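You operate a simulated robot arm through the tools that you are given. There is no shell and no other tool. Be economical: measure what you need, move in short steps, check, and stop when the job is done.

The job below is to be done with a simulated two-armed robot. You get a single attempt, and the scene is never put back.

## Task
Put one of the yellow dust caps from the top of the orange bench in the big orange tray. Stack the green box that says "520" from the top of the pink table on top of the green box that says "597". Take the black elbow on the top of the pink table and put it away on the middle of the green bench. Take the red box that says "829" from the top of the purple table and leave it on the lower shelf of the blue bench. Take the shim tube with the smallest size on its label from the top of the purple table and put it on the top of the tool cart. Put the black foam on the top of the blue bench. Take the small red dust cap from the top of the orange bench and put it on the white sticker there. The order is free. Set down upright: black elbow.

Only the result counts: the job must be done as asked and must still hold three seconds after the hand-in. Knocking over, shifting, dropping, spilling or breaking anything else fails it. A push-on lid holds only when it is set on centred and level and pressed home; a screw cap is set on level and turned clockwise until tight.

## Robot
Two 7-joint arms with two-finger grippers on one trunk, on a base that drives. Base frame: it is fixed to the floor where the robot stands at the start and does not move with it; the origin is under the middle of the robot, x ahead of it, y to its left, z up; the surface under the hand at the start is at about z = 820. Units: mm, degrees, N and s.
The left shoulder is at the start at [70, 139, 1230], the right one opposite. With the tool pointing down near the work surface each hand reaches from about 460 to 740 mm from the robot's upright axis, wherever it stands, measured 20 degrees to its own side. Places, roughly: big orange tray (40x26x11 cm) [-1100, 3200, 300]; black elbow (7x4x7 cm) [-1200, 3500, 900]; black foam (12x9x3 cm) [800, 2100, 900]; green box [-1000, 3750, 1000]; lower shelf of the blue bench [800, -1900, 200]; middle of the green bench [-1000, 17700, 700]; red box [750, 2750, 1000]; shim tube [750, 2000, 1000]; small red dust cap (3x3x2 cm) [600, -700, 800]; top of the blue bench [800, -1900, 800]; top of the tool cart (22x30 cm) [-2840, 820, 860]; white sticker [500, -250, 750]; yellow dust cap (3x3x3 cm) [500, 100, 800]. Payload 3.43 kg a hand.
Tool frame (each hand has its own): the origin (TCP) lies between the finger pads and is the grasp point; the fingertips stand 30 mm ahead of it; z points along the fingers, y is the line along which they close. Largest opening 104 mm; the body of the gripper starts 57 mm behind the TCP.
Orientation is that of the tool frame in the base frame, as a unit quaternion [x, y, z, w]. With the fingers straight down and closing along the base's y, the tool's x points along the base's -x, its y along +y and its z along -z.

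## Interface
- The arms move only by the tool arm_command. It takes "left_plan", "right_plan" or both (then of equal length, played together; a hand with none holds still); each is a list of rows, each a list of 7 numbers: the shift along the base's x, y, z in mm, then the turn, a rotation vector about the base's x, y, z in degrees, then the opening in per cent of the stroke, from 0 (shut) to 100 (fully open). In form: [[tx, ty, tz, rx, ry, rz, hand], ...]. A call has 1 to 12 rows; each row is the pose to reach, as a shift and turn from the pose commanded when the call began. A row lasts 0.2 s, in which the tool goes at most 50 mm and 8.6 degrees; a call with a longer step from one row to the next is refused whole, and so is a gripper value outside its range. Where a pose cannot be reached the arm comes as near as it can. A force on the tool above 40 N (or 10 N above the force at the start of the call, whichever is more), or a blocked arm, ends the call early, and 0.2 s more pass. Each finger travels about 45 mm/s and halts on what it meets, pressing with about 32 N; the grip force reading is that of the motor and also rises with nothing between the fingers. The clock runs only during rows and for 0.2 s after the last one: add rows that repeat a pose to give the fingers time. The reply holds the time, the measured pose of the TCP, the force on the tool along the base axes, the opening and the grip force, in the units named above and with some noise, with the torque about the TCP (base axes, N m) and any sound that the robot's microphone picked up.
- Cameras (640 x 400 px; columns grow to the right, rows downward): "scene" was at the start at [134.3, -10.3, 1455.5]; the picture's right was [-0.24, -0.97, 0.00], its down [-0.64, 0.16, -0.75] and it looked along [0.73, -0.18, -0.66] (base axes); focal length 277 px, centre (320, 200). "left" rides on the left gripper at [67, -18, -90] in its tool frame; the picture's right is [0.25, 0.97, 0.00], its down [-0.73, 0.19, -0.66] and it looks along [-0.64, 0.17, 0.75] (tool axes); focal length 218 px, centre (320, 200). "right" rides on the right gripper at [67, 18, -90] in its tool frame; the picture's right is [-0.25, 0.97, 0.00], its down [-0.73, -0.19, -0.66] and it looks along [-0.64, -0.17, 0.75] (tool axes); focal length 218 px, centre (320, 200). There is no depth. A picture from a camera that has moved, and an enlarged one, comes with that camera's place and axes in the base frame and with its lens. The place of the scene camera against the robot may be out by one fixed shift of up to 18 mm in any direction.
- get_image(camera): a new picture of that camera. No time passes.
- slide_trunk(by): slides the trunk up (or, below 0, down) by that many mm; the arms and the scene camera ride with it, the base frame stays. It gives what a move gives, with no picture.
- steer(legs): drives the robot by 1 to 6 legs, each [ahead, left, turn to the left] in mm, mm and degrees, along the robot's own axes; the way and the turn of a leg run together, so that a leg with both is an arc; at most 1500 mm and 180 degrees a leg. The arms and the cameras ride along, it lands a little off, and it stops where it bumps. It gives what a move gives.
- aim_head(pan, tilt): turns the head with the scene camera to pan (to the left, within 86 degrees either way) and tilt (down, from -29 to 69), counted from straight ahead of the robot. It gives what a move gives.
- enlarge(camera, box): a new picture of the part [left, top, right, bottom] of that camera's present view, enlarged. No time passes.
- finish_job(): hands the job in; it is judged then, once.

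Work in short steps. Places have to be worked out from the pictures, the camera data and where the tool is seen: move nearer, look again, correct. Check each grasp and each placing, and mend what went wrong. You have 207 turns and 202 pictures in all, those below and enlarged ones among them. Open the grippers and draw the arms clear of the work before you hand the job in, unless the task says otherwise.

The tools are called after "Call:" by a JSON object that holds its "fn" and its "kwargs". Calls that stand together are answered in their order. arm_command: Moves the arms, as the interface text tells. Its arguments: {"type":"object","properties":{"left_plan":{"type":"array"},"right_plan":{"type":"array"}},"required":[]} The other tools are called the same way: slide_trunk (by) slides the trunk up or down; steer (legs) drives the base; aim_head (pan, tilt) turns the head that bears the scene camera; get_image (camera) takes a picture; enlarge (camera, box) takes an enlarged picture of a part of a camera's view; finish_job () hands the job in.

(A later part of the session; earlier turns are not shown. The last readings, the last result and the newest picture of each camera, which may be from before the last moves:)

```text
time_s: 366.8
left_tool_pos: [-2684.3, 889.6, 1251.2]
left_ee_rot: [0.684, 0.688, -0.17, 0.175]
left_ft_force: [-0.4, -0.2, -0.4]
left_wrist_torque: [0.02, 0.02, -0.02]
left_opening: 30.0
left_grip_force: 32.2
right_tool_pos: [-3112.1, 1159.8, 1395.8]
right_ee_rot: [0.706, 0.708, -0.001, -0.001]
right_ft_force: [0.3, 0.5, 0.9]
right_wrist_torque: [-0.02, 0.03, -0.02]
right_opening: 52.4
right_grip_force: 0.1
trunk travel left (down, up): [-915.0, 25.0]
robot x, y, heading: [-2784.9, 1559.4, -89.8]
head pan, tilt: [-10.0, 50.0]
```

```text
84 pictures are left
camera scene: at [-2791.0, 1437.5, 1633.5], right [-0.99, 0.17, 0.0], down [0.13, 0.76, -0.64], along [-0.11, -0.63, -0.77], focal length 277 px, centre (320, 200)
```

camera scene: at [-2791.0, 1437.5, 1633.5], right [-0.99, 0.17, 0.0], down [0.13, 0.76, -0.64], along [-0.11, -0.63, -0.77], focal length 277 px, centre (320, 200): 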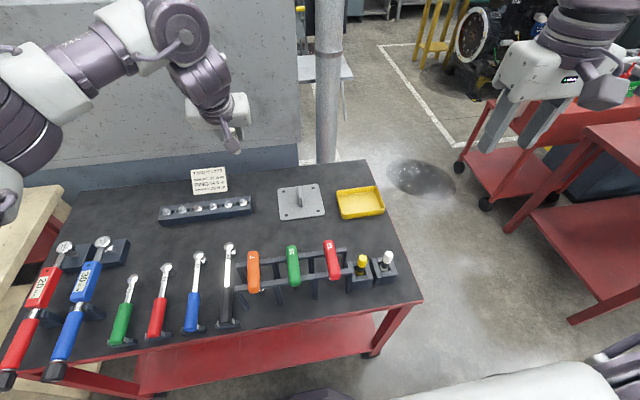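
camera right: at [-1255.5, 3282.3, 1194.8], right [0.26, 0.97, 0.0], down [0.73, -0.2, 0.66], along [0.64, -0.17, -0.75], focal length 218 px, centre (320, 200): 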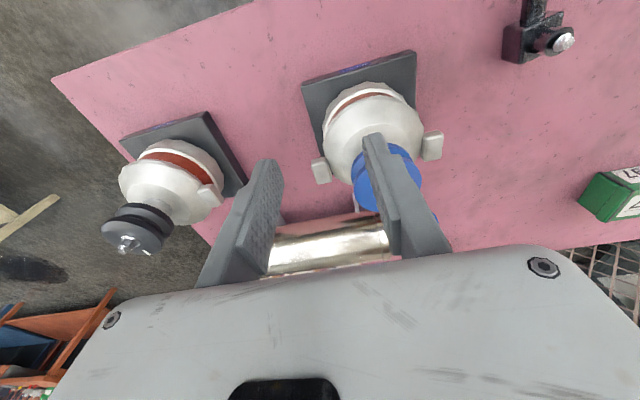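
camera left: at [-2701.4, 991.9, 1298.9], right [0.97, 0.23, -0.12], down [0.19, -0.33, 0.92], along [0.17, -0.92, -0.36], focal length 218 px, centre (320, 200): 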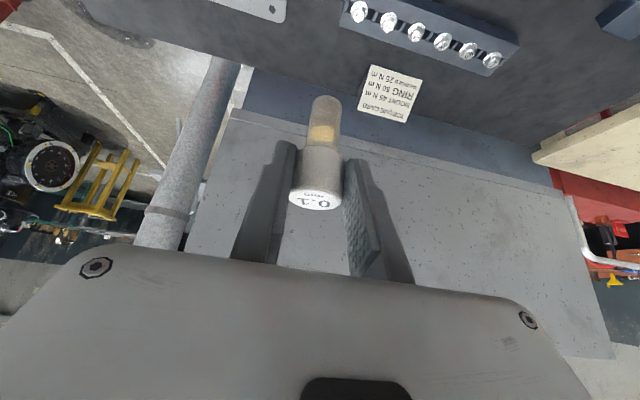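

The hand is right above the free spot. I lower by trunk 180, then check.

Call:
{"fn": "slide_trunk", "kwargs": {"by": -190}}

Call:
{"fn": "arm_command", "kwargs": {"left_plan": [[-5, 2, -30, 0, 0, 0, 15], [-5, 2, -60, 0, 0, 0, 15], [-5, 2, -80, 0, 0, 0, 15], [-5, 2, -80, 0, 0, 0, 15]]}}

Call:
{"fn": "get_image", "kwargs": {"camera": "left"}}

Call:
{"fn": "get_image", "kwargs": {"camera": "scene"}}

```text
time_s: 368.8
left_tool_pos: [-2688.8, 891.0, 1063.2]
left_ee_rot: [0.685, 0.687, -0.169, 0.175]
left_ft_force: [0.1, 0.0, -0.3]
left_wrist_torque: [0.02, -0.01, 0.02]
left_opening: 30.3
left_grip_force: 31.6
right_tool_pos: [-3117.4, 1161.4, 1204.1]
right_ee_rot: [0.706, 0.708, 0.0, 0.001]
right_ft_force: [1.3, -0.1, 0.4]
right_wrist_torque: [-0.02, 0.0, 0.01]
right_opening: 52.1
right_grip_force: 0.1
trunk travel left (down, up): [-725.0, 215.0]
robot x, y, heading: [-2788.2, 1555.1, -89.8]
head pan, tilt: [-10.0, 50.0]
```

```text
time_s: 369.8
left_tool_pos: [-2692.6, 890.8, 981.7]
left_ee_rot: [0.684, 0.687, -0.169, 0.175]
left_ft_force: [0.1, -0.2, -0.7]
left_wrist_torque: [0.01, 0.02, 0.0]
left_opening: 29.9
left_grip_force: 32.1
right_tool_pos: [-3118.1, 1160.5, 1204.4]
right_ee_rot: [0.706, 0.708, 0.0, 0.001]
right_ft_force: [-1.1, 0.1, 1.2]
right_wrist_torque: [0.0, 0.02, -0.01]
right_opening: 52.1
right_grip_force: 0.0
trunk travel left (down, up): [-725.0, 215.0]
robot x, y, heading: [-2785.8, 1551.8, -89.7]
head pan, tilt: [-10.0, 50.0]
```

```text
83 pictures are left
camera left: at [-2712.0, 993.4, 1029.9], right [0.97, 0.23, -0.11], down [0.18, -0.33, 0.92], along [0.17, -0.92, -0.36], focal length 218 px, centre (320, 200)
```

left: 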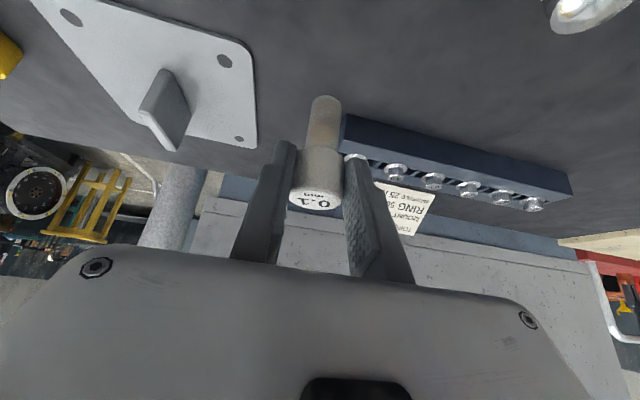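

```text
82 pictures are left
camera scene: at [-2797.4, 1438.3, 1443.6], right [-0.99, 0.17, 0.0], down [0.13, 0.76, -0.64], along [-0.11, -0.63, -0.77], focal length 277 px, centre (320, 200)
```

scene: 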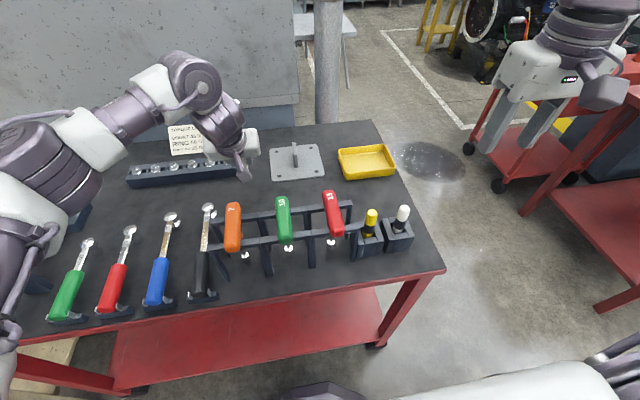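

Clear of rail and plate. I lower to ~950 and then in 2 mm steps.

Call:
{"fn": "arm_command", "kwargs": {"left_plan": [[0, 0, -15, 0, 0, 0, 15], [0, 0, -28, 0, 0, 0, 15], [0, 0, -32, 0, 0, 0, 15], [0, 0, -34, 0, 0, 0, 15], [0, 0, -36, 0, 0, 0, 15], [0, 0, -38, 0, 0, 0, 15], [0, 0, -40, 0, 0, 0, 15], [0, 0, -42, 0, 0, 0, 15], [0, 0, -44, 0, 0, 0, 15], [0, 0, -46, 0, 0, 0, 15]]}}

Call:
{"fn": "get_image", "kwargs": {"camera": "left"}}

```text
time_s: 372.0
left_tool_pos: [-2694.0, 893.5, 935.4]
left_ee_rot: [0.685, 0.687, -0.168, 0.175]
left_ft_force: [0.0, -0.6, 0.2]
left_wrist_torque: [0.02, -0.01, -0.01]
left_opening: 30.1
left_grip_force: 32.1
right_tool_pos: [-3117.5, 1160.4, 1203.3]
right_ee_rot: [0.706, 0.708, 0.0, 0.002]
right_ft_force: [0.3, -0.7, 0.2]
right_wrist_torque: [0.01, 0.0, -0.01]
right_opening: 52.1
right_grip_force: 0.1
trunk travel left (down, up): [-725.0, 215.0]
robot x, y, heading: [-2784.7, 1553.5, -90.0]
head pan, tilt: [-10.0, 50.0]
```

```text
81 pictures are left
camera left: at [-2711.0, 994.7, 983.7], right [0.97, 0.23, -0.11], down [0.18, -0.33, 0.92], along [0.17, -0.92, -0.36], focal length 218 px, centre (320, 200)
```

left: 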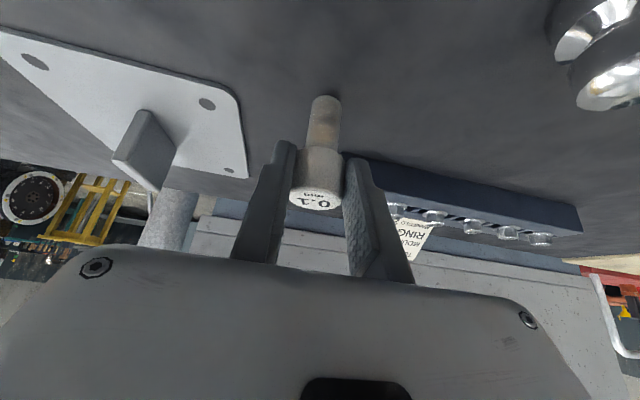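

Continue in 2 mm steps.

Call:
{"fn": "arm_command", "kwargs": {"left_plan": [[0, 0, -2, 0, 0, 0, 15], [0, 0, -4, 0, 0, 0, 15], [0, 0, -6, 0, 0, 0, 15], [0, 0, -8, 0, 0, 0, 15], [0, 0, -10, 0, 0, 0, 15], [0, 0, -12, 0, 0, 0, 15], [0, 0, -14, 0, 0, 0, 15], [0, 0, -16, 0, 0, 0, 15], [0, 0, -18, 0, 0, 0, 15], [0, 0, -20, 0, 0, 0, 15], [0, 0, -22, 0, 0, 0, 15]]}}

Call:
{"fn": "get_image", "kwargs": {"camera": "left"}}

```text
time_s: 374.4
left_tool_pos: [-2693.3, 893.2, 920.3]
left_ee_rot: [0.684, 0.686, -0.173, 0.179]
left_ft_force: [2.0, -1.9, 35.8]
left_wrist_torque: [-0.6, -0.08, 0.05]
left_opening: 30.1
left_grip_force: 32.0
right_tool_pos: [-3118.5, 1165.6, 1206.3]
right_ee_rot: [0.705, 0.709, -0.001, 0.003]
right_ft_force: [0.7, 0.1, 0.2]
right_wrist_torque: [-0.01, 0.0, 0.04]
right_opening: 52.1
right_grip_force: 0.0
trunk travel left (down, up): [-725.0, 215.0]
robot x, y, heading: [-2787.2, 1555.4, -89.7]
head pan, tilt: [-10.0, 50.0]
```

```text
80 pictures are left
camera left: at [-2711.5, 996.5, 966.8], right [0.97, 0.23, -0.11], down [0.19, -0.32, 0.93], along [0.17, -0.92, -0.35], focal length 218 px, centre (320, 200)
```

left: 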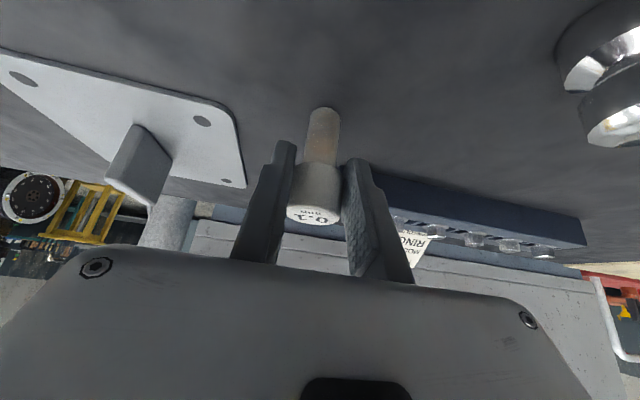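

Contact at 920. I relieve pressure by 4 mm and open.

Call:
{"fn": "arm_command", "kwargs": {"left_plan": [[0, 0, 3, 0, 0, 0, 15], [0, 0, 5, 0, 0, 0, 15], [0, 0, 5, 0, 0, 0, 32], [0, 0, 5, 0, 0, 0, 40], [0, 0, 5, 0, 0, 0, 50], [0, 0, 5, 0, 0, 0, 50], [0, 0, 5, 0, 0, 0, 50]]}}

Call:
{"fn": "get_image", "kwargs": {"camera": "left"}}

```text
time_s: 376.0
left_tool_pos: [-2693.6, 891.9, 919.6]
left_ee_rot: [0.685, 0.687, -0.169, 0.176]
left_ft_force: [0.2, -0.4, -0.5]
left_wrist_torque: [0.02, -0.02, 0.05]
left_opening: 52.1
left_grip_force: 0.0
right_tool_pos: [-3117.1, 1159.8, 1204.3]
right_ee_rot: [0.706, 0.709, -0.001, 0.001]
right_ft_force: [0.5, 0.3, 1.0]
right_wrist_torque: [0.0, -0.01, 0.0]
right_opening: 52.2
right_grip_force: 0.2
trunk travel left (down, up): [-725.0, 215.0]
robot x, y, heading: [-2780.4, 1551.3, -89.7]
head pan, tilt: [-10.0, 50.0]
```

```text
79 pictures are left
camera left: at [-2711.5, 994.4, 966.4], right [0.97, 0.23, -0.11], down [0.18, -0.33, 0.92], along [0.17, -0.92, -0.36], focal length 218 px, centre (320, 200)
```

left: 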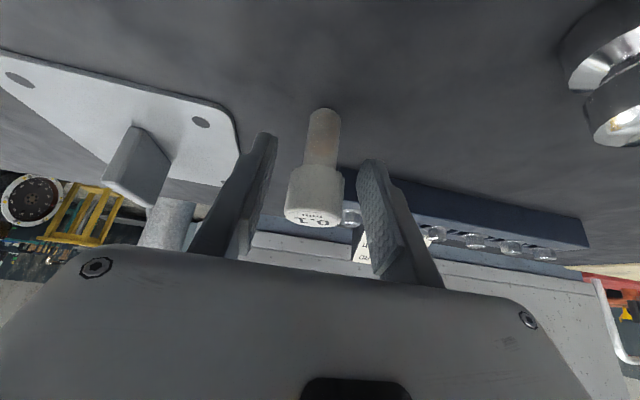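

The tube stands. I withdraw along the tool axis, then up, and check.

Call:
{"fn": "arm_command", "kwargs": {"left_plan": [[0, 8, 15, 0, 0, 0, 50], [0, 18, 35, 0, 0, 0, 50], [0, 35, 70, 0, 0, 0, 50], [0, 40, 110, 0, 0, 0, 50], [0, 40, 150, 0, 0, 0, 50]]}}

Call:
{"fn": "slide_trunk", "kwargs": {"by": 150}}

Call:
{"fn": "get_image", "kwargs": {"camera": "scene"}}

```text
time_s: 377.2
left_tool_pos: [-2694.1, 935.7, 1069.5]
left_ee_rot: [0.685, 0.686, -0.168, 0.176]
left_ft_force: [0.0, 0.1, -0.1]
left_wrist_torque: [0.02, 0.01, 0.03]
left_opening: 52.0
left_grip_force: 0.1
right_tool_pos: [-3119.1, 1160.4, 1204.2]
right_ee_rot: [0.706, 0.708, 0.0, 0.002]
right_ft_force: [-0.4, -0.1, -0.7]
right_wrist_torque: [-0.01, 0.02, 0.0]
right_opening: 51.8
right_grip_force: 0.1
trunk travel left (down, up): [-725.0, 215.0]
robot x, y, heading: [-2786.3, 1553.6, -90.0]
head pan, tilt: [-10.0, 50.0]
```

```text
time_s: 379.0
left_tool_pos: [-2694.5, 933.8, 1218.7]
left_ee_rot: [0.686, 0.686, -0.169, 0.174]
left_ft_force: [0.3, 0.0, 0.7]
left_wrist_torque: [-0.03, 0.02, 0.01]
left_opening: 52.2
left_grip_force: 0.1
right_tool_pos: [-3117.8, 1159.8, 1354.1]
right_ee_rot: [0.706, 0.708, 0.0, 0.001]
right_ft_force: [-0.2, -0.4, -0.9]
right_wrist_torque: [0.04, 0.01, 0.01]
right_opening: 52.4
right_grip_force: 0.1
trunk travel left (down, up): [-875.0, 65.0]
robot x, y, heading: [-2787.8, 1552.6, -90.0]
head pan, tilt: [-10.0, 50.0]
```

```text
78 pictures are left
camera scene: at [-2797.3, 1438.3, 1593.5], right [-0.99, 0.17, 0.0], down [0.13, 0.76, -0.64], along [-0.11, -0.63, -0.77], focal length 277 px, centre (320, 200)
```

scene: 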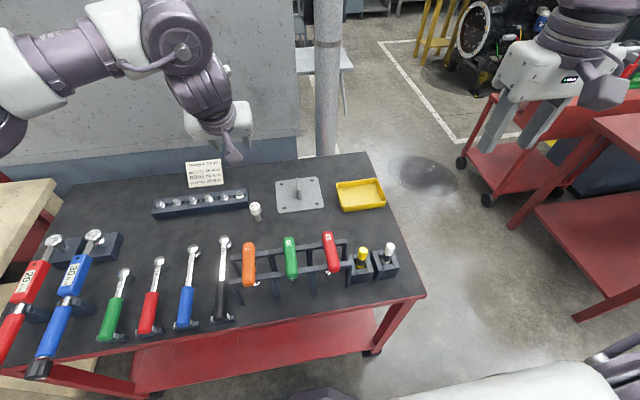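

The tube stands on the cart top. Next: back to the purple table for the foam.

Call:
{"fn": "steer", "kwargs": {"legs": [[-600, 0, 0], [0, 0, 90], [1500, 0, 0], [1250, 0, 0]]}}

Call:
{"fn": "arm_command", "kwargs": {"left_plan": [[-10, 10, 0, 0, 7, 0, 100], [-20, 20, 0, 0, 14, 0, 100], [-30, 30, 0, 0, 21, 0, 100], [-40, 40, 0, 0, 28, 0, 100]]}}

Call:
{"fn": "aim_head", "kwargs": {"pan": 15, "tilt": 35}}

Call:
{"fn": "get_image", "kwargs": {"camera": "scene"}}

```text
time_s: 399.2
left_tool_pos: [608.4, 2170.8, 1219.4]
left_ee_rot: [0.004, 0.97, 0.003, 0.243]
left_ft_force: [-0.5, 0.9, -0.3]
left_wrist_torque: [0.0, 0.03, 0.01]
left_opening: 51.9
left_grip_force: 0.1
right_tool_pos: [375.6, 1750.7, 1355.3]
right_ee_rot: [0.004, 1.0, 0.001, 0.001]
right_ft_force: [-0.8, 0.7, -0.3]
right_wrist_torque: [0.01, -0.04, 0.01]
right_opening: 51.9
right_grip_force: 0.1
trunk travel left (down, up): [-875.0, 65.0]
robot x, y, heading: [-16.4, 2085.2, -0.7]
head pan, tilt: [-10.0, 50.0]
```

```text
time_s: 400.2
left_tool_pos: [567.9, 2211.1, 1219.5]
left_ee_rot: [0.006, 1.0, 0.002, 0.0]
left_ft_force: [-0.5, 0.2, 0.0]
left_wrist_torque: [0.02, 0.0, 0.01]
left_opening: 103.9
left_grip_force: 0.1
right_tool_pos: [376.3, 1750.0, 1353.7]
right_ee_rot: [0.006, 1.0, 0.001, 0.001]
right_ft_force: [-0.2, 0.3, -0.1]
right_wrist_torque: [0.0, -0.01, 0.01]
right_opening: 51.9
right_grip_force: 0.0
trunk travel left (down, up): [-875.0, 65.0]
robot x, y, heading: [-12.9, 2091.5, -0.8]
head pan, tilt: [-10.0, 50.0]
```

```text
time_s: 401.1
left_tool_pos: [568.7, 2210.4, 1221.0]
left_ee_rot: [0.005, 1.0, 0.002, 0.002]
left_ft_force: [-0.3, 0.5, 0.5]
left_wrist_torque: [0.0, -0.03, 0.0]
left_opening: 104.1
left_grip_force: 0.1
right_tool_pos: [375.5, 1750.5, 1354.6]
right_ee_rot: [0.005, 1.0, 0.001, 0.001]
right_ft_force: [-0.9, -0.2, -0.1]
right_wrist_torque: [0.0, -0.04, -0.03]
right_opening: 52.3
right_grip_force: 0.2
trunk travel left (down, up): [-875.0, 65.0]
robot x, y, heading: [-14.1, 2087.8, -0.3]
head pan, tilt: [15.0, 35.0]
```

```text
77 pictures are left
camera scene: at [123.9, 2117.9, 1615.3], right [0.25, -0.97, 0.0], down [-0.56, -0.14, -0.82], along [0.79, 0.2, -0.57], focal length 277 px, centre (320, 200)
```

scene: 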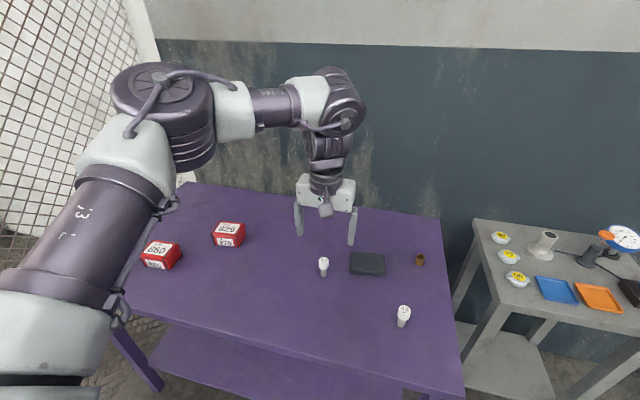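

I drive to x≈170, y≈1965 and turn the left tool -90° for the foam.

Call:
{"fn": "steer", "kwargs": {"legs": [[0, -120, 0.3], [175, 0, 0]]}}

Call:
{"fn": "arm_command", "kwargs": {"left_plan": [[5, 0, -10, 0, 0, -8, 100], [10, 0, -20, 0, 0, -16, 100], [20, 0, -30, 0, 0, -24, 100], [30, 5, -40, 0, 0, -32, 100], [40, 10, -50, 0, 0, -40, 100], [50, 15, -60, 0, 0, -48, 100], [60, 20, -70, 0, 0, -56, 100], [65, 25, -80, 0, 0, -64, 100], [65, 25, -95, 0, 0, -72, 100], [65, 25, -110, 0, 0, -80, 100], [65, 25, -125, 0, 0, -88, 100], [65, 25, -140, 0, 0, -90, 100]]}}

Call:
{"fn": "get_image", "kwargs": {"camera": "left"}}

```text
time_s: 403.4
left_tool_pos: [739.3, 2094.7, 1222.3]
left_ee_rot: [0.003, 1.0, 0.002, 0.003]
left_ft_force: [-0.2, 0.2, 0.2]
left_wrist_torque: [-0.01, -0.03, 0.01]
left_opening: 104.0
left_grip_force: 0.1
right_tool_pos: [549.5, 1633.0, 1356.3]
right_ee_rot: [0.002, 1.0, 0.0, 0.002]
right_ft_force: [-1.5, -0.4, -0.4]
right_wrist_torque: [0.01, -0.04, 0.0]
right_opening: 52.1
right_grip_force: 0.0
trunk travel left (down, up): [-875.0, 65.0]
robot x, y, heading: [157.2, 1969.0, -0.1]
head pan, tilt: [15.0, 35.0]
```

```text
time_s: 406.0
left_tool_pos: [807.7, 2119.9, 1079.1]
left_ee_rot: [0.711, 0.704, 0.0, 0.001]
left_ft_force: [0.3, -0.3, -0.3]
left_wrist_torque: [-0.01, -0.02, -0.01]
left_opening: 104.0
left_grip_force: 0.1
right_tool_pos: [553.3, 1633.8, 1353.4]
right_ee_rot: [0.002, 1.0, 0.002, 0.001]
right_ft_force: [0.5, -0.7, -0.6]
right_wrist_torque: [-0.01, 0.0, -0.03]
right_opening: 51.9
right_grip_force: 0.1
trunk travel left (down, up): [-875.0, 65.0]
robot x, y, heading: [160.4, 1963.6, -0.1]
head pan, tilt: [15.0, 35.0]
```

```text
76 pictures are left
camera left: at [790.4, 2188.0, 1168.0], right [0.97, 0.25, 0.0], down [0.18, -0.73, 0.66], along [0.16, -0.64, -0.75], focal length 218 px, centre (320, 200)
```

left: 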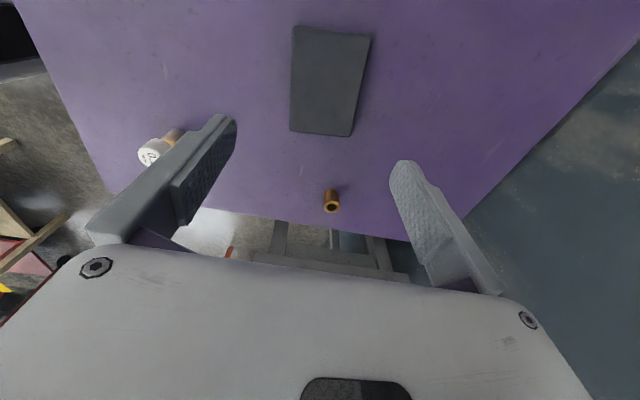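

Foam centre ≈[815,2120], yaw +8°, ~85 wide. I align and lower to z≈940 for a check.

Call:
{"fn": "arm_command", "kwargs": {"left_plan": [[4, 0, -30, 0, 0, 4, 100], [7, 0, -65, 0, 0, 8, 100], [7, 0, -100, 0, 0, 8, 100], [7, 0, -138, 0, 0, 8, 100], [7, 0, -138, 0, 0, 8, 100]]}}

Call:
{"fn": "get_image", "kwargs": {"camera": "left"}}

```text
time_s: 407.2
left_tool_pos: [815.0, 2120.0, 941.9]
left_ee_rot: [0.658, 0.753, -0.001, 0.003]
left_ft_force: [-0.9, 0.0, 0.5]
left_wrist_torque: [0.01, 0.0, -0.03]
left_opening: 103.9
left_grip_force: 0.1
right_tool_pos: [553.3, 1632.7, 1354.5]
right_ee_rot: [0.003, 1.0, 0.002, 0.0]
right_ft_force: [-0.4, -0.3, 0.7]
right_wrist_torque: [0.04, 0.03, 0.0]
right_opening: 51.7
right_grip_force: 0.1
trunk travel left (down, up): [-875.0, 65.0]
robot x, y, heading: [162.8, 1966.1, 0.0]
head pan, tilt: [15.0, 35.0]
```

```text
75 pictures are left
camera left: at [789.0, 2185.2, 1030.7], right [0.93, 0.38, 0.0], down [0.28, -0.69, 0.66], along [0.25, -0.61, -0.75], focal length 218 px, centre (320, 200)
```

left: 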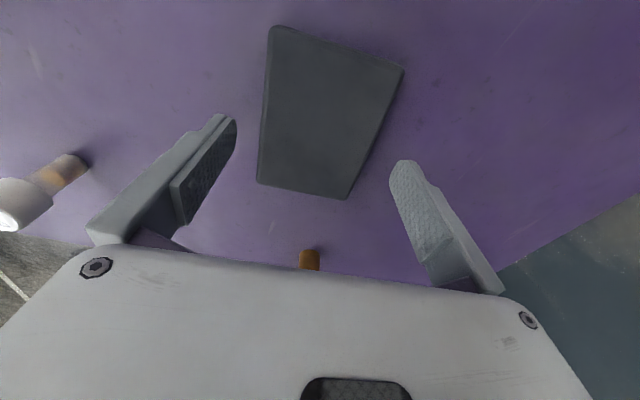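

Centred. I lower to TCP z≈884 and close.

Call:
{"fn": "arm_command", "kwargs": {"left_plan": [[0, -1, -25, 0, 0, 0.5, 100], [0, -1, -45, 0, 0, 0.5, 100], [0, -1, -55, 0, 0, 0.5, 100], [0, -1, -58, 0, 0, 0.5, 100], [0, -1, -58, 0, 0, 0.5, 90], [0, -1, -58, 0, 0, 0.5, 80], [0, -1, -58, 0, 0, 0.5, 70], [0, -1, -58, 0, 0, 0.5, 65], [0, -1, -58, 0, 0, 0.5, 65]]}}

Call:
{"fn": "get_image", "kwargs": {"camera": "left"}}

```text
time_s: 408.2
left_tool_pos: [808.8, 2114.9, 908.4]
left_ee_rot: [0.651, 0.759, 0.012, 0.011]
left_ft_force: [-4.8, 1.2, 21.2]
left_wrist_torque: [0.21, -0.89, 0.02]
left_opening: 97.4
left_grip_force: 0.1
left hand out of reach, approached as far as the arm can: row 1, 2, 3, 4
right_tool_pos: [552.1, 1633.3, 1355.1]
right_ee_rot: [0.002, 1.0, 0.001, 0.002]
right_ft_force: [0.8, 0.2, -0.7]
right_wrist_torque: [0.01, 0.04, -0.01]
right_opening: 51.7
right_grip_force: 0.0
trunk travel left (down, up): [-875.0, 65.0]
robot x, y, heading: [159.1, 1966.8, -0.1]
head pan, tilt: [15.0, 35.0]
stopped in row 4 (left hand): the force on the tool passed its limit at 43 N (the readings are from after the stop); the commanded pose is now the measured one
```

```text
74 pictures are left
camera left: at [778.0, 2177.8, 997.2], right [0.92, 0.39, 0.03], down [0.28, -0.69, 0.66], along [0.28, -0.6, -0.75], focal length 218 px, centre (320, 200)
```

left: 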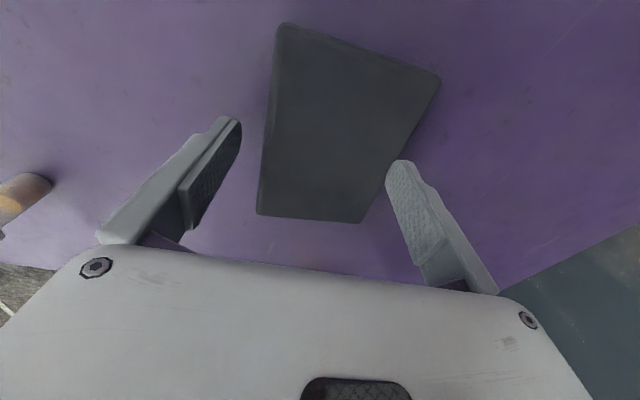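

The trunk is too high for this reach and a finger landed on the foam. I go up, lower the trunk, and realign.

Call:
{"fn": "arm_command", "kwargs": {"left_plan": [[0, 0, 15, 0, 0, 0, 100], [0, 0, 45, 0, 0, 0, 100], [0, 0, 85, 0, 0, 0, 100], [0, 0, 125, 0, 0, 0, 100], [0, 0, 165, 0, 0, 0, 100]]}}

Call:
{"fn": "slide_trunk", "kwargs": {"by": -130}}

Call:
{"fn": "get_image", "kwargs": {"camera": "left"}}

```text
time_s: 409.4
left_tool_pos: [806.5, 2113.0, 1069.5]
left_ee_rot: [0.652, 0.758, 0.009, 0.009]
left_ft_force: [0.8, 0.4, -0.1]
left_wrist_torque: [-0.05, -0.01, -0.03]
left_opening: 103.9
left_grip_force: 0.0
right_tool_pos: [553.2, 1633.6, 1355.2]
right_ee_rot: [0.002, 1.0, 0.001, 0.0]
right_ft_force: [0.7, -0.4, -1.2]
right_wrist_torque: [-0.02, 0.0, 0.02]
right_opening: 51.9
right_grip_force: 0.1
trunk travel left (down, up): [-875.0, 65.0]
robot x, y, heading: [164.2, 1967.9, -0.1]
head pan, tilt: [15.0, 35.0]
```

```text
time_s: 411.0
left_tool_pos: [807.2, 2113.3, 939.8]
left_ee_rot: [0.653, 0.757, 0.01, 0.009]
left_ft_force: [-0.3, 0.2, 0.4]
left_wrist_torque: [0.01, 0.0, 0.03]
left_opening: 104.1
left_grip_force: 0.0
right_tool_pos: [553.1, 1633.2, 1225.4]
right_ee_rot: [0.001, 1.0, 0.001, 0.001]
right_ft_force: [-0.2, 0.2, 0.3]
right_wrist_torque: [0.01, 0.01, -0.03]
right_opening: 52.0
right_grip_force: 0.0
trunk travel left (down, up): [-745.0, 195.0]
robot x, y, heading: [164.5, 1967.5, 0.1]
head pan, tilt: [15.0, 35.0]
```

```text
73 pictures are left
camera left: at [777.5, 2177.5, 1028.0], right [0.92, 0.39, 0.02], down [0.28, -0.69, 0.66], along [0.28, -0.6, -0.75], focal length 218 px, centre (320, 200)
```

left: 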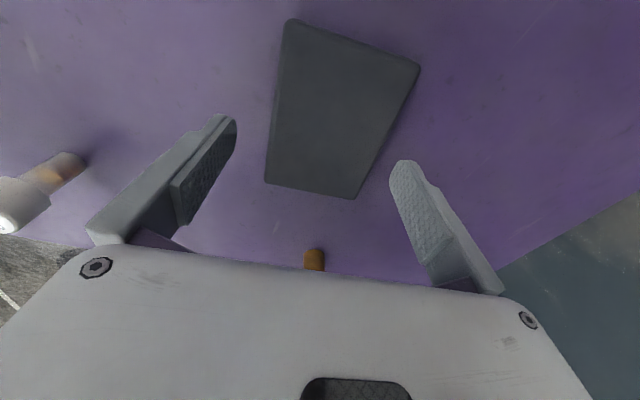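

Foam is still at [814,2118] with its top at ≈878. I correct pose and descend again with more reach available.

Call:
{"fn": "arm_command", "kwargs": {"left_plan": [[7, 5, 0, 0, 1.5, 0, 100], [7, 5, -20, 0, 1.5, 0, 100], [7, 5, -35, 0, 1.5, 0, 100], [7, 5, -35, 0, 1.5, 0, 100]]}}

Call:
{"fn": "get_image", "kwargs": {"camera": "left"}}

```text
time_s: 412.0
left_tool_pos: [813.0, 2116.7, 903.5]
left_ee_rot: [0.653, 0.758, 0.001, -0.001]
left_ft_force: [0.0, -0.5, 0.1]
left_wrist_torque: [0.05, 0.0, 0.02]
left_opening: 104.0
left_grip_force: 0.0
right_tool_pos: [552.6, 1633.2, 1224.6]
right_ee_rot: [0.001, 1.0, 0.001, 0.0]
right_ft_force: [-0.3, -1.1, 0.2]
right_wrist_torque: [0.06, 0.0, -0.03]
right_opening: 51.9
right_grip_force: 0.1
trunk travel left (down, up): [-745.0, 195.0]
robot x, y, heading: [159.5, 1968.3, -0.4]
head pan, tilt: [15.0, 35.0]
```

```text
72 pictures are left
camera left: at [787.1, 2182.2, 993.6], right [0.92, 0.39, 0.0], down [0.3, -0.69, 0.66], along [0.26, -0.6, -0.76], focal length 218 px, centre (320, 200)
```

left: 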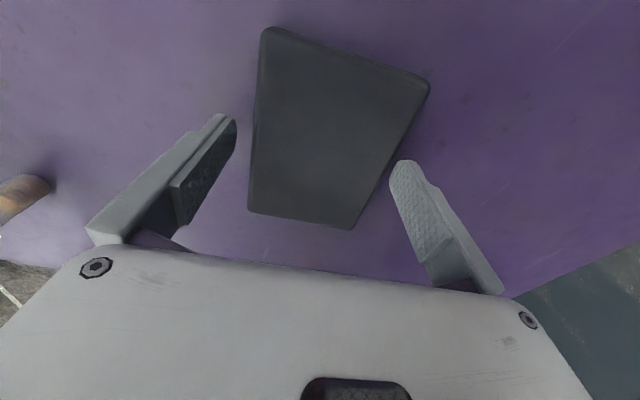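

The right gap is smaller; I shift +4 mm in x and descend to 884, then close.

Call:
{"fn": "arm_command", "kwargs": {"left_plan": [[4, 0, 0, 0, 0, 0, 100], [4, 0, -10, 0, 0, 0, 100], [4, 0, -19, 0, 0, 0, 100], [4, 0, -19, 0, 0, 0, 90], [4, 0, -19, 0, 0, 0, 80], [4, 0, -19, 0, 0, 0, 70], [4, 0, -19, 0, 0, 0, 65], [4, 0, -19, 0, 0, 0, 65]]}}

Call:
{"fn": "get_image", "kwargs": {"camera": "left"}}

```text
time_s: 413.8
left_tool_pos: [815.7, 2118.2, 886.5]
left_ee_rot: [0.653, 0.758, 0.003, 0.001]
left_ft_force: [-8.8, -2.0, 15.8]
left_wrist_torque: [-0.3, 1.04, -0.09]
left_opening: 88.7
left_grip_force: 31.9
right_tool_pos: [550.7, 1632.3, 1225.6]
right_ee_rot: [0.002, 1.0, 0.002, 0.002]
right_ft_force: [0.7, 0.1, -0.2]
right_wrist_torque: [-0.05, 0.01, -0.03]
right_opening: 52.0
right_grip_force: 0.0
trunk travel left (down, up): [-745.0, 195.0]
robot x, y, heading: [160.7, 1968.6, 0.1]
head pan, tilt: [15.0, 35.0]
```

```text
71 pictures are left
camera left: at [788.1, 2182.3, 976.5], right [0.92, 0.39, 0.0], down [0.29, -0.69, 0.66], along [0.26, -0.6, -0.75], focal length 218 px, centre (320, 200)
```

left: 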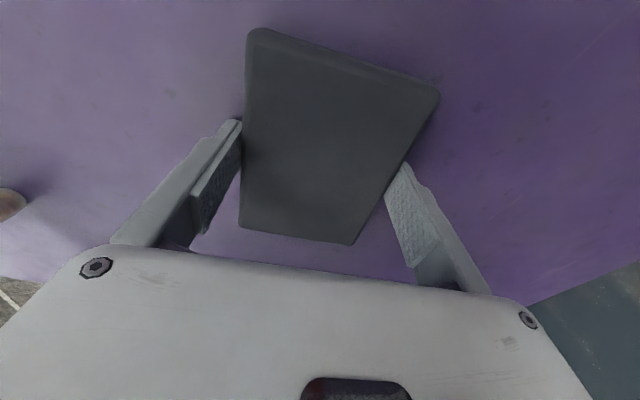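

Gripped at 88.7 mm. I lift and check.

Call:
{"fn": "arm_command", "kwargs": {"left_plan": [[0, 0, 20, 0, 0, 0, 65], [0, 0, 60, 0, 0, 0, 65], [0, 0, 100, 0, 0, 0, 65], [0, 0, 140, 0, 0, 0, 65], [0, 0, 180, 0, 0, 0, 65]]}}

Call:
{"fn": "get_image", "kwargs": {"camera": "left"}}

```text
time_s: 415.0
left_tool_pos: [813.4, 2117.2, 1065.6]
left_ee_rot: [0.652, 0.758, 0.002, 0.0]
left_ft_force: [0.7, 0.4, -0.9]
left_wrist_torque: [0.03, -0.01, -0.02]
left_opening: 88.9
left_grip_force: 31.9
right_tool_pos: [552.2, 1632.8, 1224.9]
right_ee_rot: [0.001, 1.0, 0.001, 0.002]
right_ft_force: [-0.4, 0.7, -0.4]
right_wrist_torque: [0.01, 0.0, 0.01]
right_opening: 51.9
right_grip_force: 0.2
trunk travel left (down, up): [-745.0, 195.0]
robot x, y, heading: [163.1, 1965.4, -0.3]
head pan, tilt: [15.0, 35.0]
```

```text
70 pictures are left
camera left: at [787.3, 2180.8, 1155.5], right [0.92, 0.39, 0.0], down [0.3, -0.69, 0.66], along [0.26, -0.6, -0.76], focal length 218 px, centre (320, 200)
```

left: 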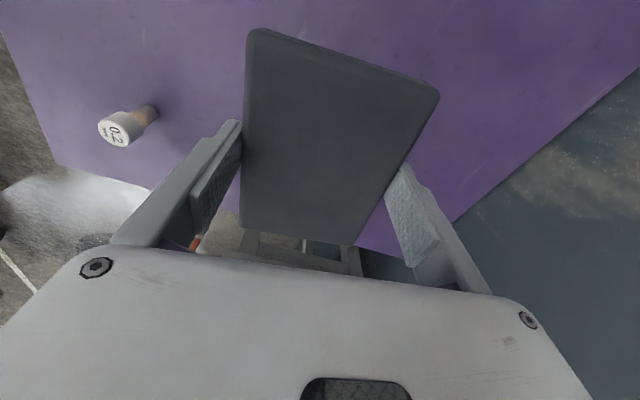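

Foam held. I drive to the blue bench (y≈-1930).

Call:
{"fn": "steer", "kwargs": {"legs": [[-250, 0, 0.2], [0, -1500, 0], [0, -1500, 0], [0, -900, 0]]}}

Call:
{"fn": "aim_head", "kwargs": {"pan": 0, "tilt": 38}}

Call:
{"fn": "get_image", "kwargs": {"camera": "scene"}}

```text
time_s: 435.2
left_tool_pos: [510.1, -1805.3, 1064.4]
left_ee_rot: [0.662, 0.75, 0.001, 0.0]
left_ft_force: [0.5, 0.3, -1.2]
left_wrist_torque: [-0.01, -0.01, -0.02]
left_opening: 88.8
left_grip_force: 31.6
right_tool_pos: [237.3, -2282.3, 1224.3]
right_ee_rot: [0.015, 1.0, 0.001, 0.0]
right_ft_force: [0.2, 0.7, -0.1]
right_wrist_torque: [-0.01, 0.04, 0.03]
right_opening: 52.0
right_grip_force: 0.0
trunk travel left (down, up): [-745.0, 195.0]
robot x, y, heading: [-149.3, -1940.7, -1.7]
head pan, tilt: [15.0, 35.0]
```

```text
time_s: 436.0
left_tool_pos: [510.7, -1805.3, 1065.2]
left_ee_rot: [0.662, 0.749, 0.001, 0.0]
left_ft_force: [-0.4, 0.6, 0.3]
left_wrist_torque: [0.02, 0.02, -0.01]
left_opening: 88.8
left_grip_force: 32.3
right_tool_pos: [237.2, -2282.5, 1225.3]
right_ee_rot: [0.015, 1.0, 0.001, 0.001]
right_ft_force: [0.4, -0.4, -0.1]
right_wrist_torque: [-0.04, 0.02, 0.02]
right_opening: 52.2
right_grip_force: 0.0
trunk travel left (down, up): [-745.0, 195.0]
robot x, y, heading: [-148.3, -1938.9, -1.7]
head pan, tilt: [0.0, 38.0]
```

```text
69 pictures are left
camera scene: at [-8.1, -1933.5, 1480.7], right [-0.03, -1.0, 0.0], down [-0.62, 0.02, -0.79], along [0.79, -0.02, -0.62], focal length 277 px, centre (320, 200)
```

scene: 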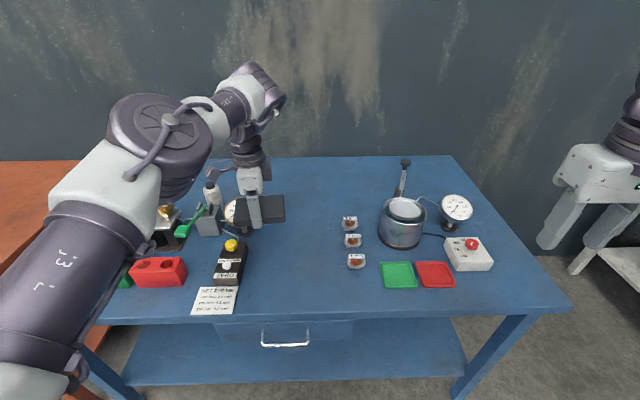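

There is free space around [510,-1890] on the blue bench. I shift right 85 and look with the hand camera.

Call:
{"fn": "steer", "kwargs": {"legs": [[15, -88, 1.7]]}}

Call:
{"fn": "arm_command", "kwargs": {"left_plan": [[0, 0, -30, 0, 0, 0, 65], [0, 0, -70, 0, 0, 0, 65], [0, 0, -110, 0, 0, 0, 65], [0, 0, -140, 0, 0, 0, 65], [0, 0, -140, 0, 0, 0, 65]]}}

Call:
{"fn": "get_image", "kwargs": {"camera": "scene"}}

Call:
{"fn": "get_image", "kwargs": {"camera": "left"}}

```text
time_s: 437.1
left_tool_pos: [520.5, -1868.3, 1065.6]
left_ee_rot: [0.649, 0.761, 0.0, 0.001]
left_ft_force: [-0.6, 0.3, 0.1]
left_wrist_torque: [-0.03, -0.01, -0.04]
left_opening: 88.9
left_grip_force: 32.3
right_tool_pos: [259.7, -2354.0, 1225.2]
right_ee_rot: [-0.001, 1.0, -0.001, 0.001]
right_ft_force: [-0.9, 0.8, -0.7]
right_wrist_torque: [-0.06, 0.03, 0.03]
right_opening: 52.0
right_grip_force: 0.0
trunk travel left (down, up): [-745.0, 195.0]
robot x, y, heading: [-133.4, -2026.2, 0.2]
head pan, tilt: [0.0, 38.0]
```

```text
time_s: 438.3
left_tool_pos: [519.8, -1871.8, 923.4]
left_ee_rot: [0.649, 0.761, 0.002, 0.0]
left_ft_force: [0.2, -0.3, -0.6]
left_wrist_torque: [0.0, -0.05, -0.01]
left_opening: 88.8
left_grip_force: 31.9
right_tool_pos: [260.6, -2357.5, 1225.0]
right_ee_rot: [-0.003, 1.0, 0.001, 0.001]
right_ft_force: [0.3, 0.1, 0.3]
right_wrist_torque: [-0.01, 0.01, 0.01]
right_opening: 52.1
right_grip_force: 0.0
trunk travel left (down, up): [-745.0, 195.0]
robot x, y, heading: [-135.6, -2024.2, 0.4]
head pan, tilt: [0.0, 38.0]
```

```text
68 pictures are left
camera scene: at [5.1, -2015.3, 1480.8], right [0.0, -1.0, 0.0], down [-0.62, 0.0, -0.79], along [0.79, 0.0, -0.62], focal length 277 px, centre (320, 200)
```

scene: 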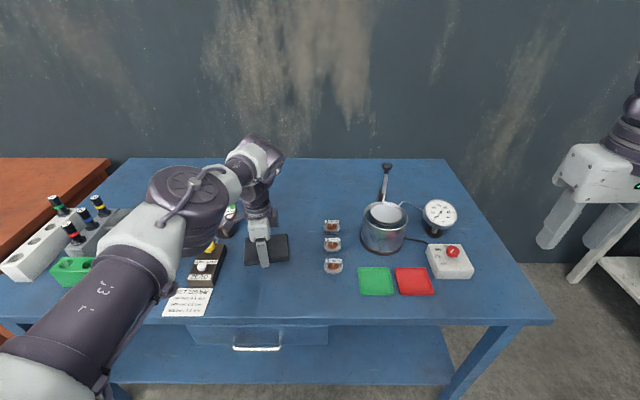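

```text
67 pictures are left
camera left: at [492.9, -1807.6, 1013.1], right [0.92, 0.4, 0.0], down [0.3, -0.69, 0.66], along [0.26, -0.6, -0.75], focal length 218 px, centre (320, 200)
```

left: 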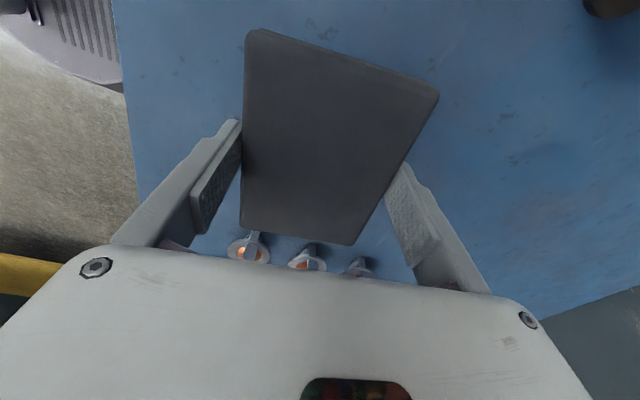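

Foam is over free space. I shift -15 in y and lower slowly to contact.

Call:
{"fn": "arm_command", "kwargs": {"left_plan": [[0, -10, -15, 0, 0, 0, 65], [0, -15, -35, 0, 0, 0, 65], [0, -15, -46, 0, 0, 0, 65], [0, -15, -52, 0, 0, 0, 65], [0, -15, -56, 0, 0, 0, 65], [0, -15, -60, 0, 0, 0, 65], [0, -15, -64, 0, 0, 0, 65], [0, -15, -68, 0, 0, 0, 65], [0, -15, -72, 0, 0, 0, 65], [0, -15, -76, 0, 0, 0, 65]]}}

Call:
{"fn": "get_image", "kwargs": {"camera": "scene"}}

```text
time_s: 440.6
left_tool_pos: [519.1, -1886.3, 857.4]
left_ee_rot: [0.647, 0.762, 0.004, 0.004]
left_ft_force: [-13.8, 0.9, 25.1]
left_wrist_torque: [0.11, 1.75, 0.14]
left_opening: 88.8
left_grip_force: 31.7
right_tool_pos: [255.2, -2357.6, 1225.4]
right_ee_rot: [0.0, 1.0, 0.001, 0.003]
right_ft_force: [0.3, 0.0, -0.2]
right_wrist_torque: [-0.01, 0.0, -0.02]
right_opening: 51.9
right_grip_force: 0.0
trunk travel left (down, up): [-745.0, 195.0]
robot x, y, heading: [-132.9, -2027.1, 0.1]
head pan, tilt: [0.0, 38.0]
stopped in row 10 (left hand): the force on the tool passed its limit at 44 N (the readings are from after the stop); the commanded pose is now the measured one
```

```text
66 pictures are left
camera scene: at [-0.1, -2016.4, 1481.3], right [0.0, -1.0, 0.0], down [-0.61, 0.0, -0.79], along [0.79, 0.0, -0.61], focal length 277 px, centre (320, 200)
```

scene: 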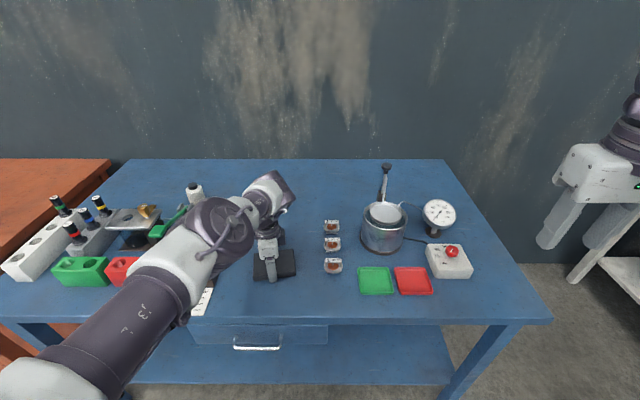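

Contact with the bench. I relieve, open and lift.

Call:
{"fn": "arm_command", "kwargs": {"left_plan": [[0, 0, 3, 0, 0, 0, 65], [0, 0, 4, 0, 0, 0, 90], [0, 0, 4, 0, 0, 0, 100], [0, 0, 4, 0, 0, 0, 100], [0, 0, 10, 0, 0, 0, 100], [0, 0, 40, 0, 0, 0, 100], [0, 0, 80, 0, 0, 0, 100], [0, 0, 120, 0, 0, 0, 100], [0, 0, 160, 0, 0, 0, 100], [0, 0, 200, 0, 0, 0, 100]]}}

Call:
{"fn": "get_image", "kwargs": {"camera": "scene"}}

Call:
{"fn": "get_image", "kwargs": {"camera": "left"}}

```text
time_s: 442.8
left_tool_pos: [523.5, -1886.5, 1057.0]
left_ee_rot: [0.649, 0.761, 0.004, 0.003]
left_ft_force: [-0.1, -0.1, -0.2]
left_wrist_torque: [-0.02, 0.01, -0.03]
left_opening: 103.9
left_grip_force: 0.0
right_tool_pos: [259.8, -2357.5, 1225.6]
right_ee_rot: [-0.002, 1.0, 0.001, 0.002]
right_ft_force: [-0.6, -0.4, -0.1]
right_wrist_torque: [0.0, 0.01, 0.04]
right_opening: 52.0
right_grip_force: 0.0
trunk travel left (down, up): [-745.0, 195.0]
robot x, y, heading: [-130.8, -2025.8, 0.2]
head pan, tilt: [0.0, 38.0]
```

```text
65 pictures are left
camera scene: at [3.9, -2016.6, 1480.8], right [0.0, -1.0, 0.0], down [-0.61, 0.0, -0.79], along [0.79, 0.0, -0.61], focal length 277 px, centre (320, 200)
```

scene: 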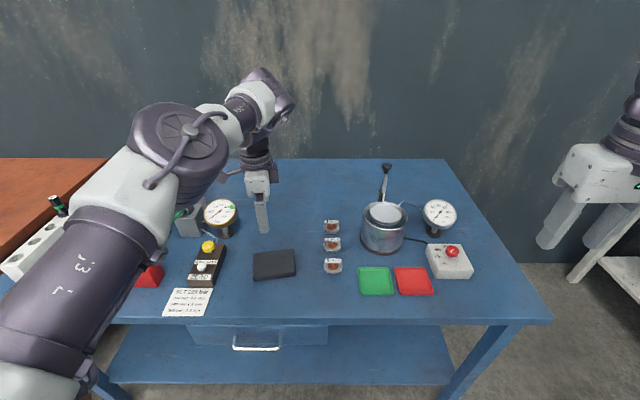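

```text
64 pictures are left
camera left: at [494.7, -1822.5, 1146.1], right [0.92, 0.4, 0.01], down [0.3, -0.69, 0.66], along [0.27, -0.6, -0.75], focal length 218 px, centre (320, 200)
```

left: 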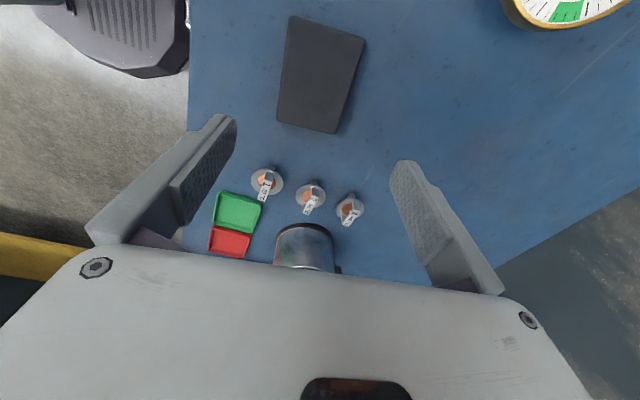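

Foam is on the bench. Now to the red box 829 at the purple table (≈[821,2650]).

Call:
{"fn": "steer", "kwargs": {"legs": [[-120, 0, -0.2], [0, 1500, 0], [0, 1500, 0], [0, 1480, 0]]}}

Call:
{"fn": "aim_head", "kwargs": {"pan": 8, "tilt": 35}}

Call:
{"fn": "get_image", "kwargs": {"camera": "scene"}}

```text
time_s: 465.0
left_tool_pos: [509.5, 2546.9, 1057.4]
left_ee_rot: [0.661, 0.75, 0.003, 0.004]
left_ft_force: [-0.5, 0.1, 1.1]
left_wrist_torque: [-0.03, 0.05, -0.03]
left_opening: 103.9
left_grip_force: 0.1
right_tool_pos: [231.1, 2084.2, 1224.3]
right_ee_rot: [0.015, 1.0, 0.001, 0.0]
right_ft_force: [-0.1, 0.5, 0.0]
right_wrist_torque: [0.03, 0.03, 0.0]
right_opening: 52.0
right_grip_force: 0.0
trunk travel left (down, up): [-745.0, 195.0]
robot x, y, heading: [-152.7, 2426.5, -1.9]
head pan, tilt: [0.0, 38.0]
```

```text
time_s: 465.6
left_tool_pos: [509.7, 2545.8, 1055.4]
left_ee_rot: [0.661, 0.75, 0.004, 0.003]
left_ft_force: [-0.8, 0.3, -0.4]
left_wrist_torque: [0.02, -0.01, 0.01]
left_opening: 104.0
left_grip_force: 0.0
right_tool_pos: [231.1, 2084.1, 1225.6]
right_ee_rot: [0.015, 1.0, 0.001, 0.001]
right_ft_force: [-0.2, -0.9, 0.4]
right_wrist_torque: [0.01, -0.06, 0.0]
right_opening: 52.0
right_grip_force: 0.0
trunk travel left (down, up): [-745.0, 195.0]
robot x, y, heading: [-153.0, 2424.8, -1.6]
head pan, tilt: [8.0, 35.0]
```

```text
63 pictures are left
camera scene: at [-12.5, 2445.4, 1485.3], right [0.11, -0.99, 0.0], down [-0.57, -0.06, -0.82], along [0.81, 0.09, -0.57], focal length 277 px, centre (320, 200)
```

scene: 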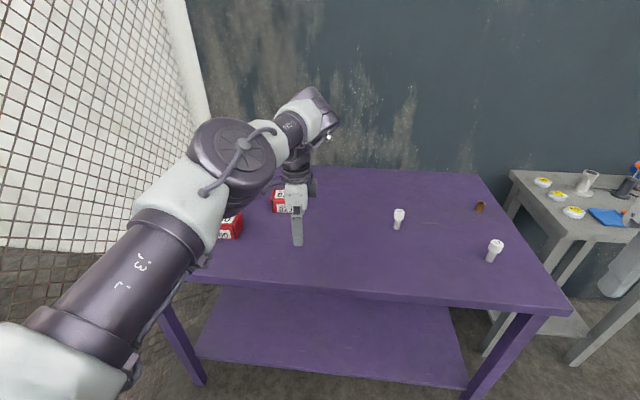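

I move forward 335 (straightening heading) and use the hand camera.

Call:
{"fn": "steer", "kwargs": {"legs": [[335, 20, 1.7]]}}

Call:
{"fn": "get_image", "kwargs": {"camera": "left"}}

Call:
{"fn": "get_image", "kwargs": {"camera": "scene"}}

```text
time_s: 467.8
left_tool_pos: [834.8, 2575.5, 1056.5]
left_ee_rot: [0.652, 0.758, 0.004, 0.003]
left_ft_force: [0.6, 0.0, 0.0]
left_wrist_torque: [-0.01, -0.02, 0.01]
left_opening: 104.1
left_grip_force: 0.0
right_tool_pos: [567.3, 2107.2, 1225.1]
right_ee_rot: [0.002, 1.0, 0.002, 0.002]
right_ft_force: [-0.8, 0.0, -0.4]
right_wrist_torque: [0.02, 0.01, -0.01]
right_opening: 52.0
right_grip_force: 0.0
trunk travel left (down, up): [-745.0, 195.0]
robot x, y, heading: [179.9, 2440.5, -0.3]
head pan, tilt: [8.0, 35.0]
```

```text
62 pictures are left
camera left: at [808.0, 2640.1, 1146.0], right [0.92, 0.39, 0.01], down [0.29, -0.69, 0.66], along [0.27, -0.6, -0.75], focal length 218 px, centre (320, 200)
```

left: 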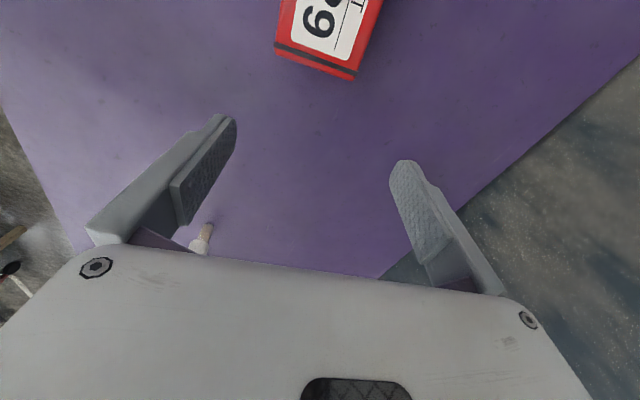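

```text
61 pictures are left
camera scene: at [316.0, 2462.9, 1485.5], right [0.13, -0.99, 0.0], down [-0.57, -0.08, -0.82], along [0.81, 0.11, -0.57], focal length 277 px, centre (320, 200)
```

scene: 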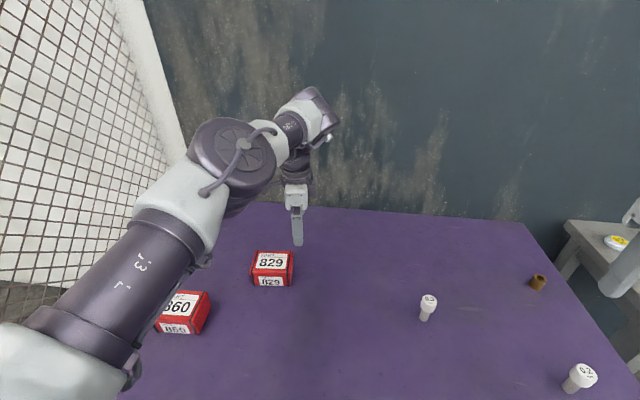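

829's centre ≈[818,2655], yaw ≈+5°. I move above it at z≈990.

Call:
{"fn": "arm_command", "kwargs": {"left_plan": [[-5, 25, -15, 0, 0.5, -3, 100], [-10, 50, -30, 0, 0.5, -3, 100], [-17, 75, -50, 0, 0.5, -3, 100], [-17, 80, -66, 0, 0.5, -3, 100], [-17, 80, -66, 0, 0.5, -3, 100]]}}

Call:
{"fn": "get_image", "kwargs": {"camera": "left"}}

```text
time_s: 469.0
left_tool_pos: [819.2, 2656.6, 988.8]
left_ee_rot: [0.671, 0.741, 0.001, 0.0]
left_ft_force: [1.0, -1.1, 0.6]
left_wrist_torque: [0.01, -0.04, 0.02]
left_opening: 104.2
left_grip_force: 0.1
right_tool_pos: [569.7, 2107.9, 1225.5]
right_ee_rot: [0.002, 1.0, 0.001, 0.0]
right_ft_force: [0.6, 1.3, 0.1]
right_wrist_torque: [-0.01, 0.0, 0.02]
right_opening: 52.1
right_grip_force: 0.1
trunk travel left (down, up): [-745.0, 195.0]
robot x, y, heading: [178.5, 2443.6, -0.7]
head pan, tilt: [8.0, 35.0]
```

```text
60 pictures are left
camera left: at [795.9, 2721.9, 1079.0], right [0.94, 0.35, 0.0], down [0.26, -0.71, 0.66], along [0.23, -0.62, -0.75], focal length 218 px, centre (320, 200)
```

left: 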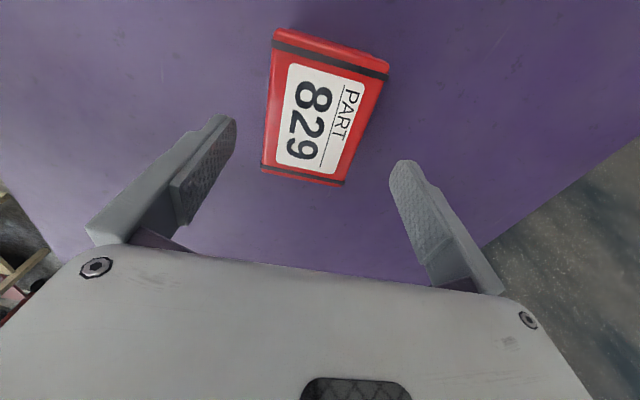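

Centred and aligned. I descend to TCP z≈893 and close.

Call:
{"fn": "arm_command", "kwargs": {"left_plan": [[0, -3, -30, 0, 0, 0, 100], [0, -3, -60, 0, 0, 0, 100], [0, -3, -85, 0, 0, 0, 100], [0, -3, -96, 0, 0, 0, 100], [0, -3, -96, 0, 0, 0, 90], [0, -3, -96, 0, 0, 0, 80], [0, -3, -96, 0, 0, 0, 70], [0, -3, -96, 0, 0, 0, 60], [0, -3, -96, 0, 0, 0, 60]]}}

Call:
{"fn": "arm_command", "kwargs": {"left_plan": [[0, 0, 20, 0, 0, 0, 60], [0, 0, 60, 0, 0, 0, 60], [0, 0, 100, 0, 0, 0, 60], [0, 0, 140, 0, 0, 0, 60], [0, 0, 160, 0, 0, 0, 60]]}}

Call:
{"fn": "get_image", "kwargs": {"camera": "left"}}

```text
time_s: 471.0
left_tool_pos: [819.5, 2654.5, 894.1]
left_ee_rot: [0.672, 0.741, 0.001, -0.001]
left_ft_force: [-0.9, 0.5, -0.2]
left_wrist_torque: [0.02, 0.16, 0.03]
left_opening: 79.8
left_grip_force: 31.7
right_tool_pos: [569.2, 2106.6, 1226.5]
right_ee_rot: [0.002, 1.0, 0.001, 0.001]
right_ft_force: [0.2, 0.0, 0.5]
right_wrist_torque: [-0.02, -0.01, 0.02]
right_opening: 52.0
right_grip_force: 0.0
trunk travel left (down, up): [-745.0, 195.0]
robot x, y, heading: [174.2, 2443.1, -0.3]
head pan, tilt: [8.0, 35.0]
```

```text
time_s: 472.2
left_tool_pos: [819.6, 2653.2, 1053.7]
left_ee_rot: [0.672, 0.741, 0.001, -0.001]
left_ft_force: [-0.4, -0.1, -4.8]
left_wrist_torque: [0.05, 0.03, -0.01]
left_opening: 79.9
left_grip_force: 32.2
right_tool_pos: [569.1, 2106.7, 1224.0]
right_ee_rot: [0.002, 1.0, 0.001, 0.001]
right_ft_force: [0.1, -0.5, 0.2]
right_wrist_torque: [0.02, -0.03, -0.03]
right_opening: 52.1
right_grip_force: 0.1
trunk travel left (down, up): [-745.0, 195.0]
robot x, y, heading: [179.6, 2441.6, -0.3]
head pan, tilt: [8.0, 35.0]
```

```text
59 pictures are left
camera left: at [796.9, 2718.1, 1144.2], right [0.94, 0.35, 0.0], down [0.26, -0.71, 0.66], along [0.23, -0.62, -0.75], focal length 218 px, centre (320, 200)
```

left: 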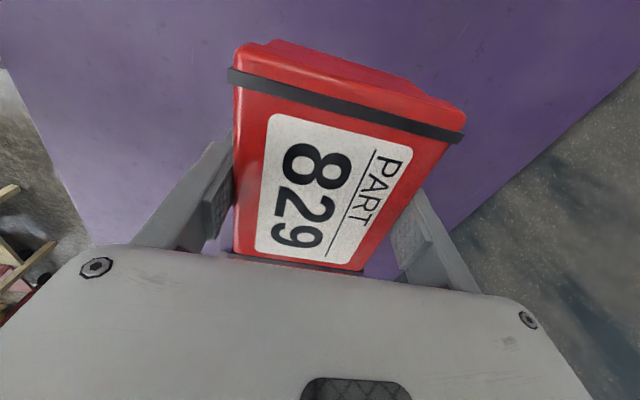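

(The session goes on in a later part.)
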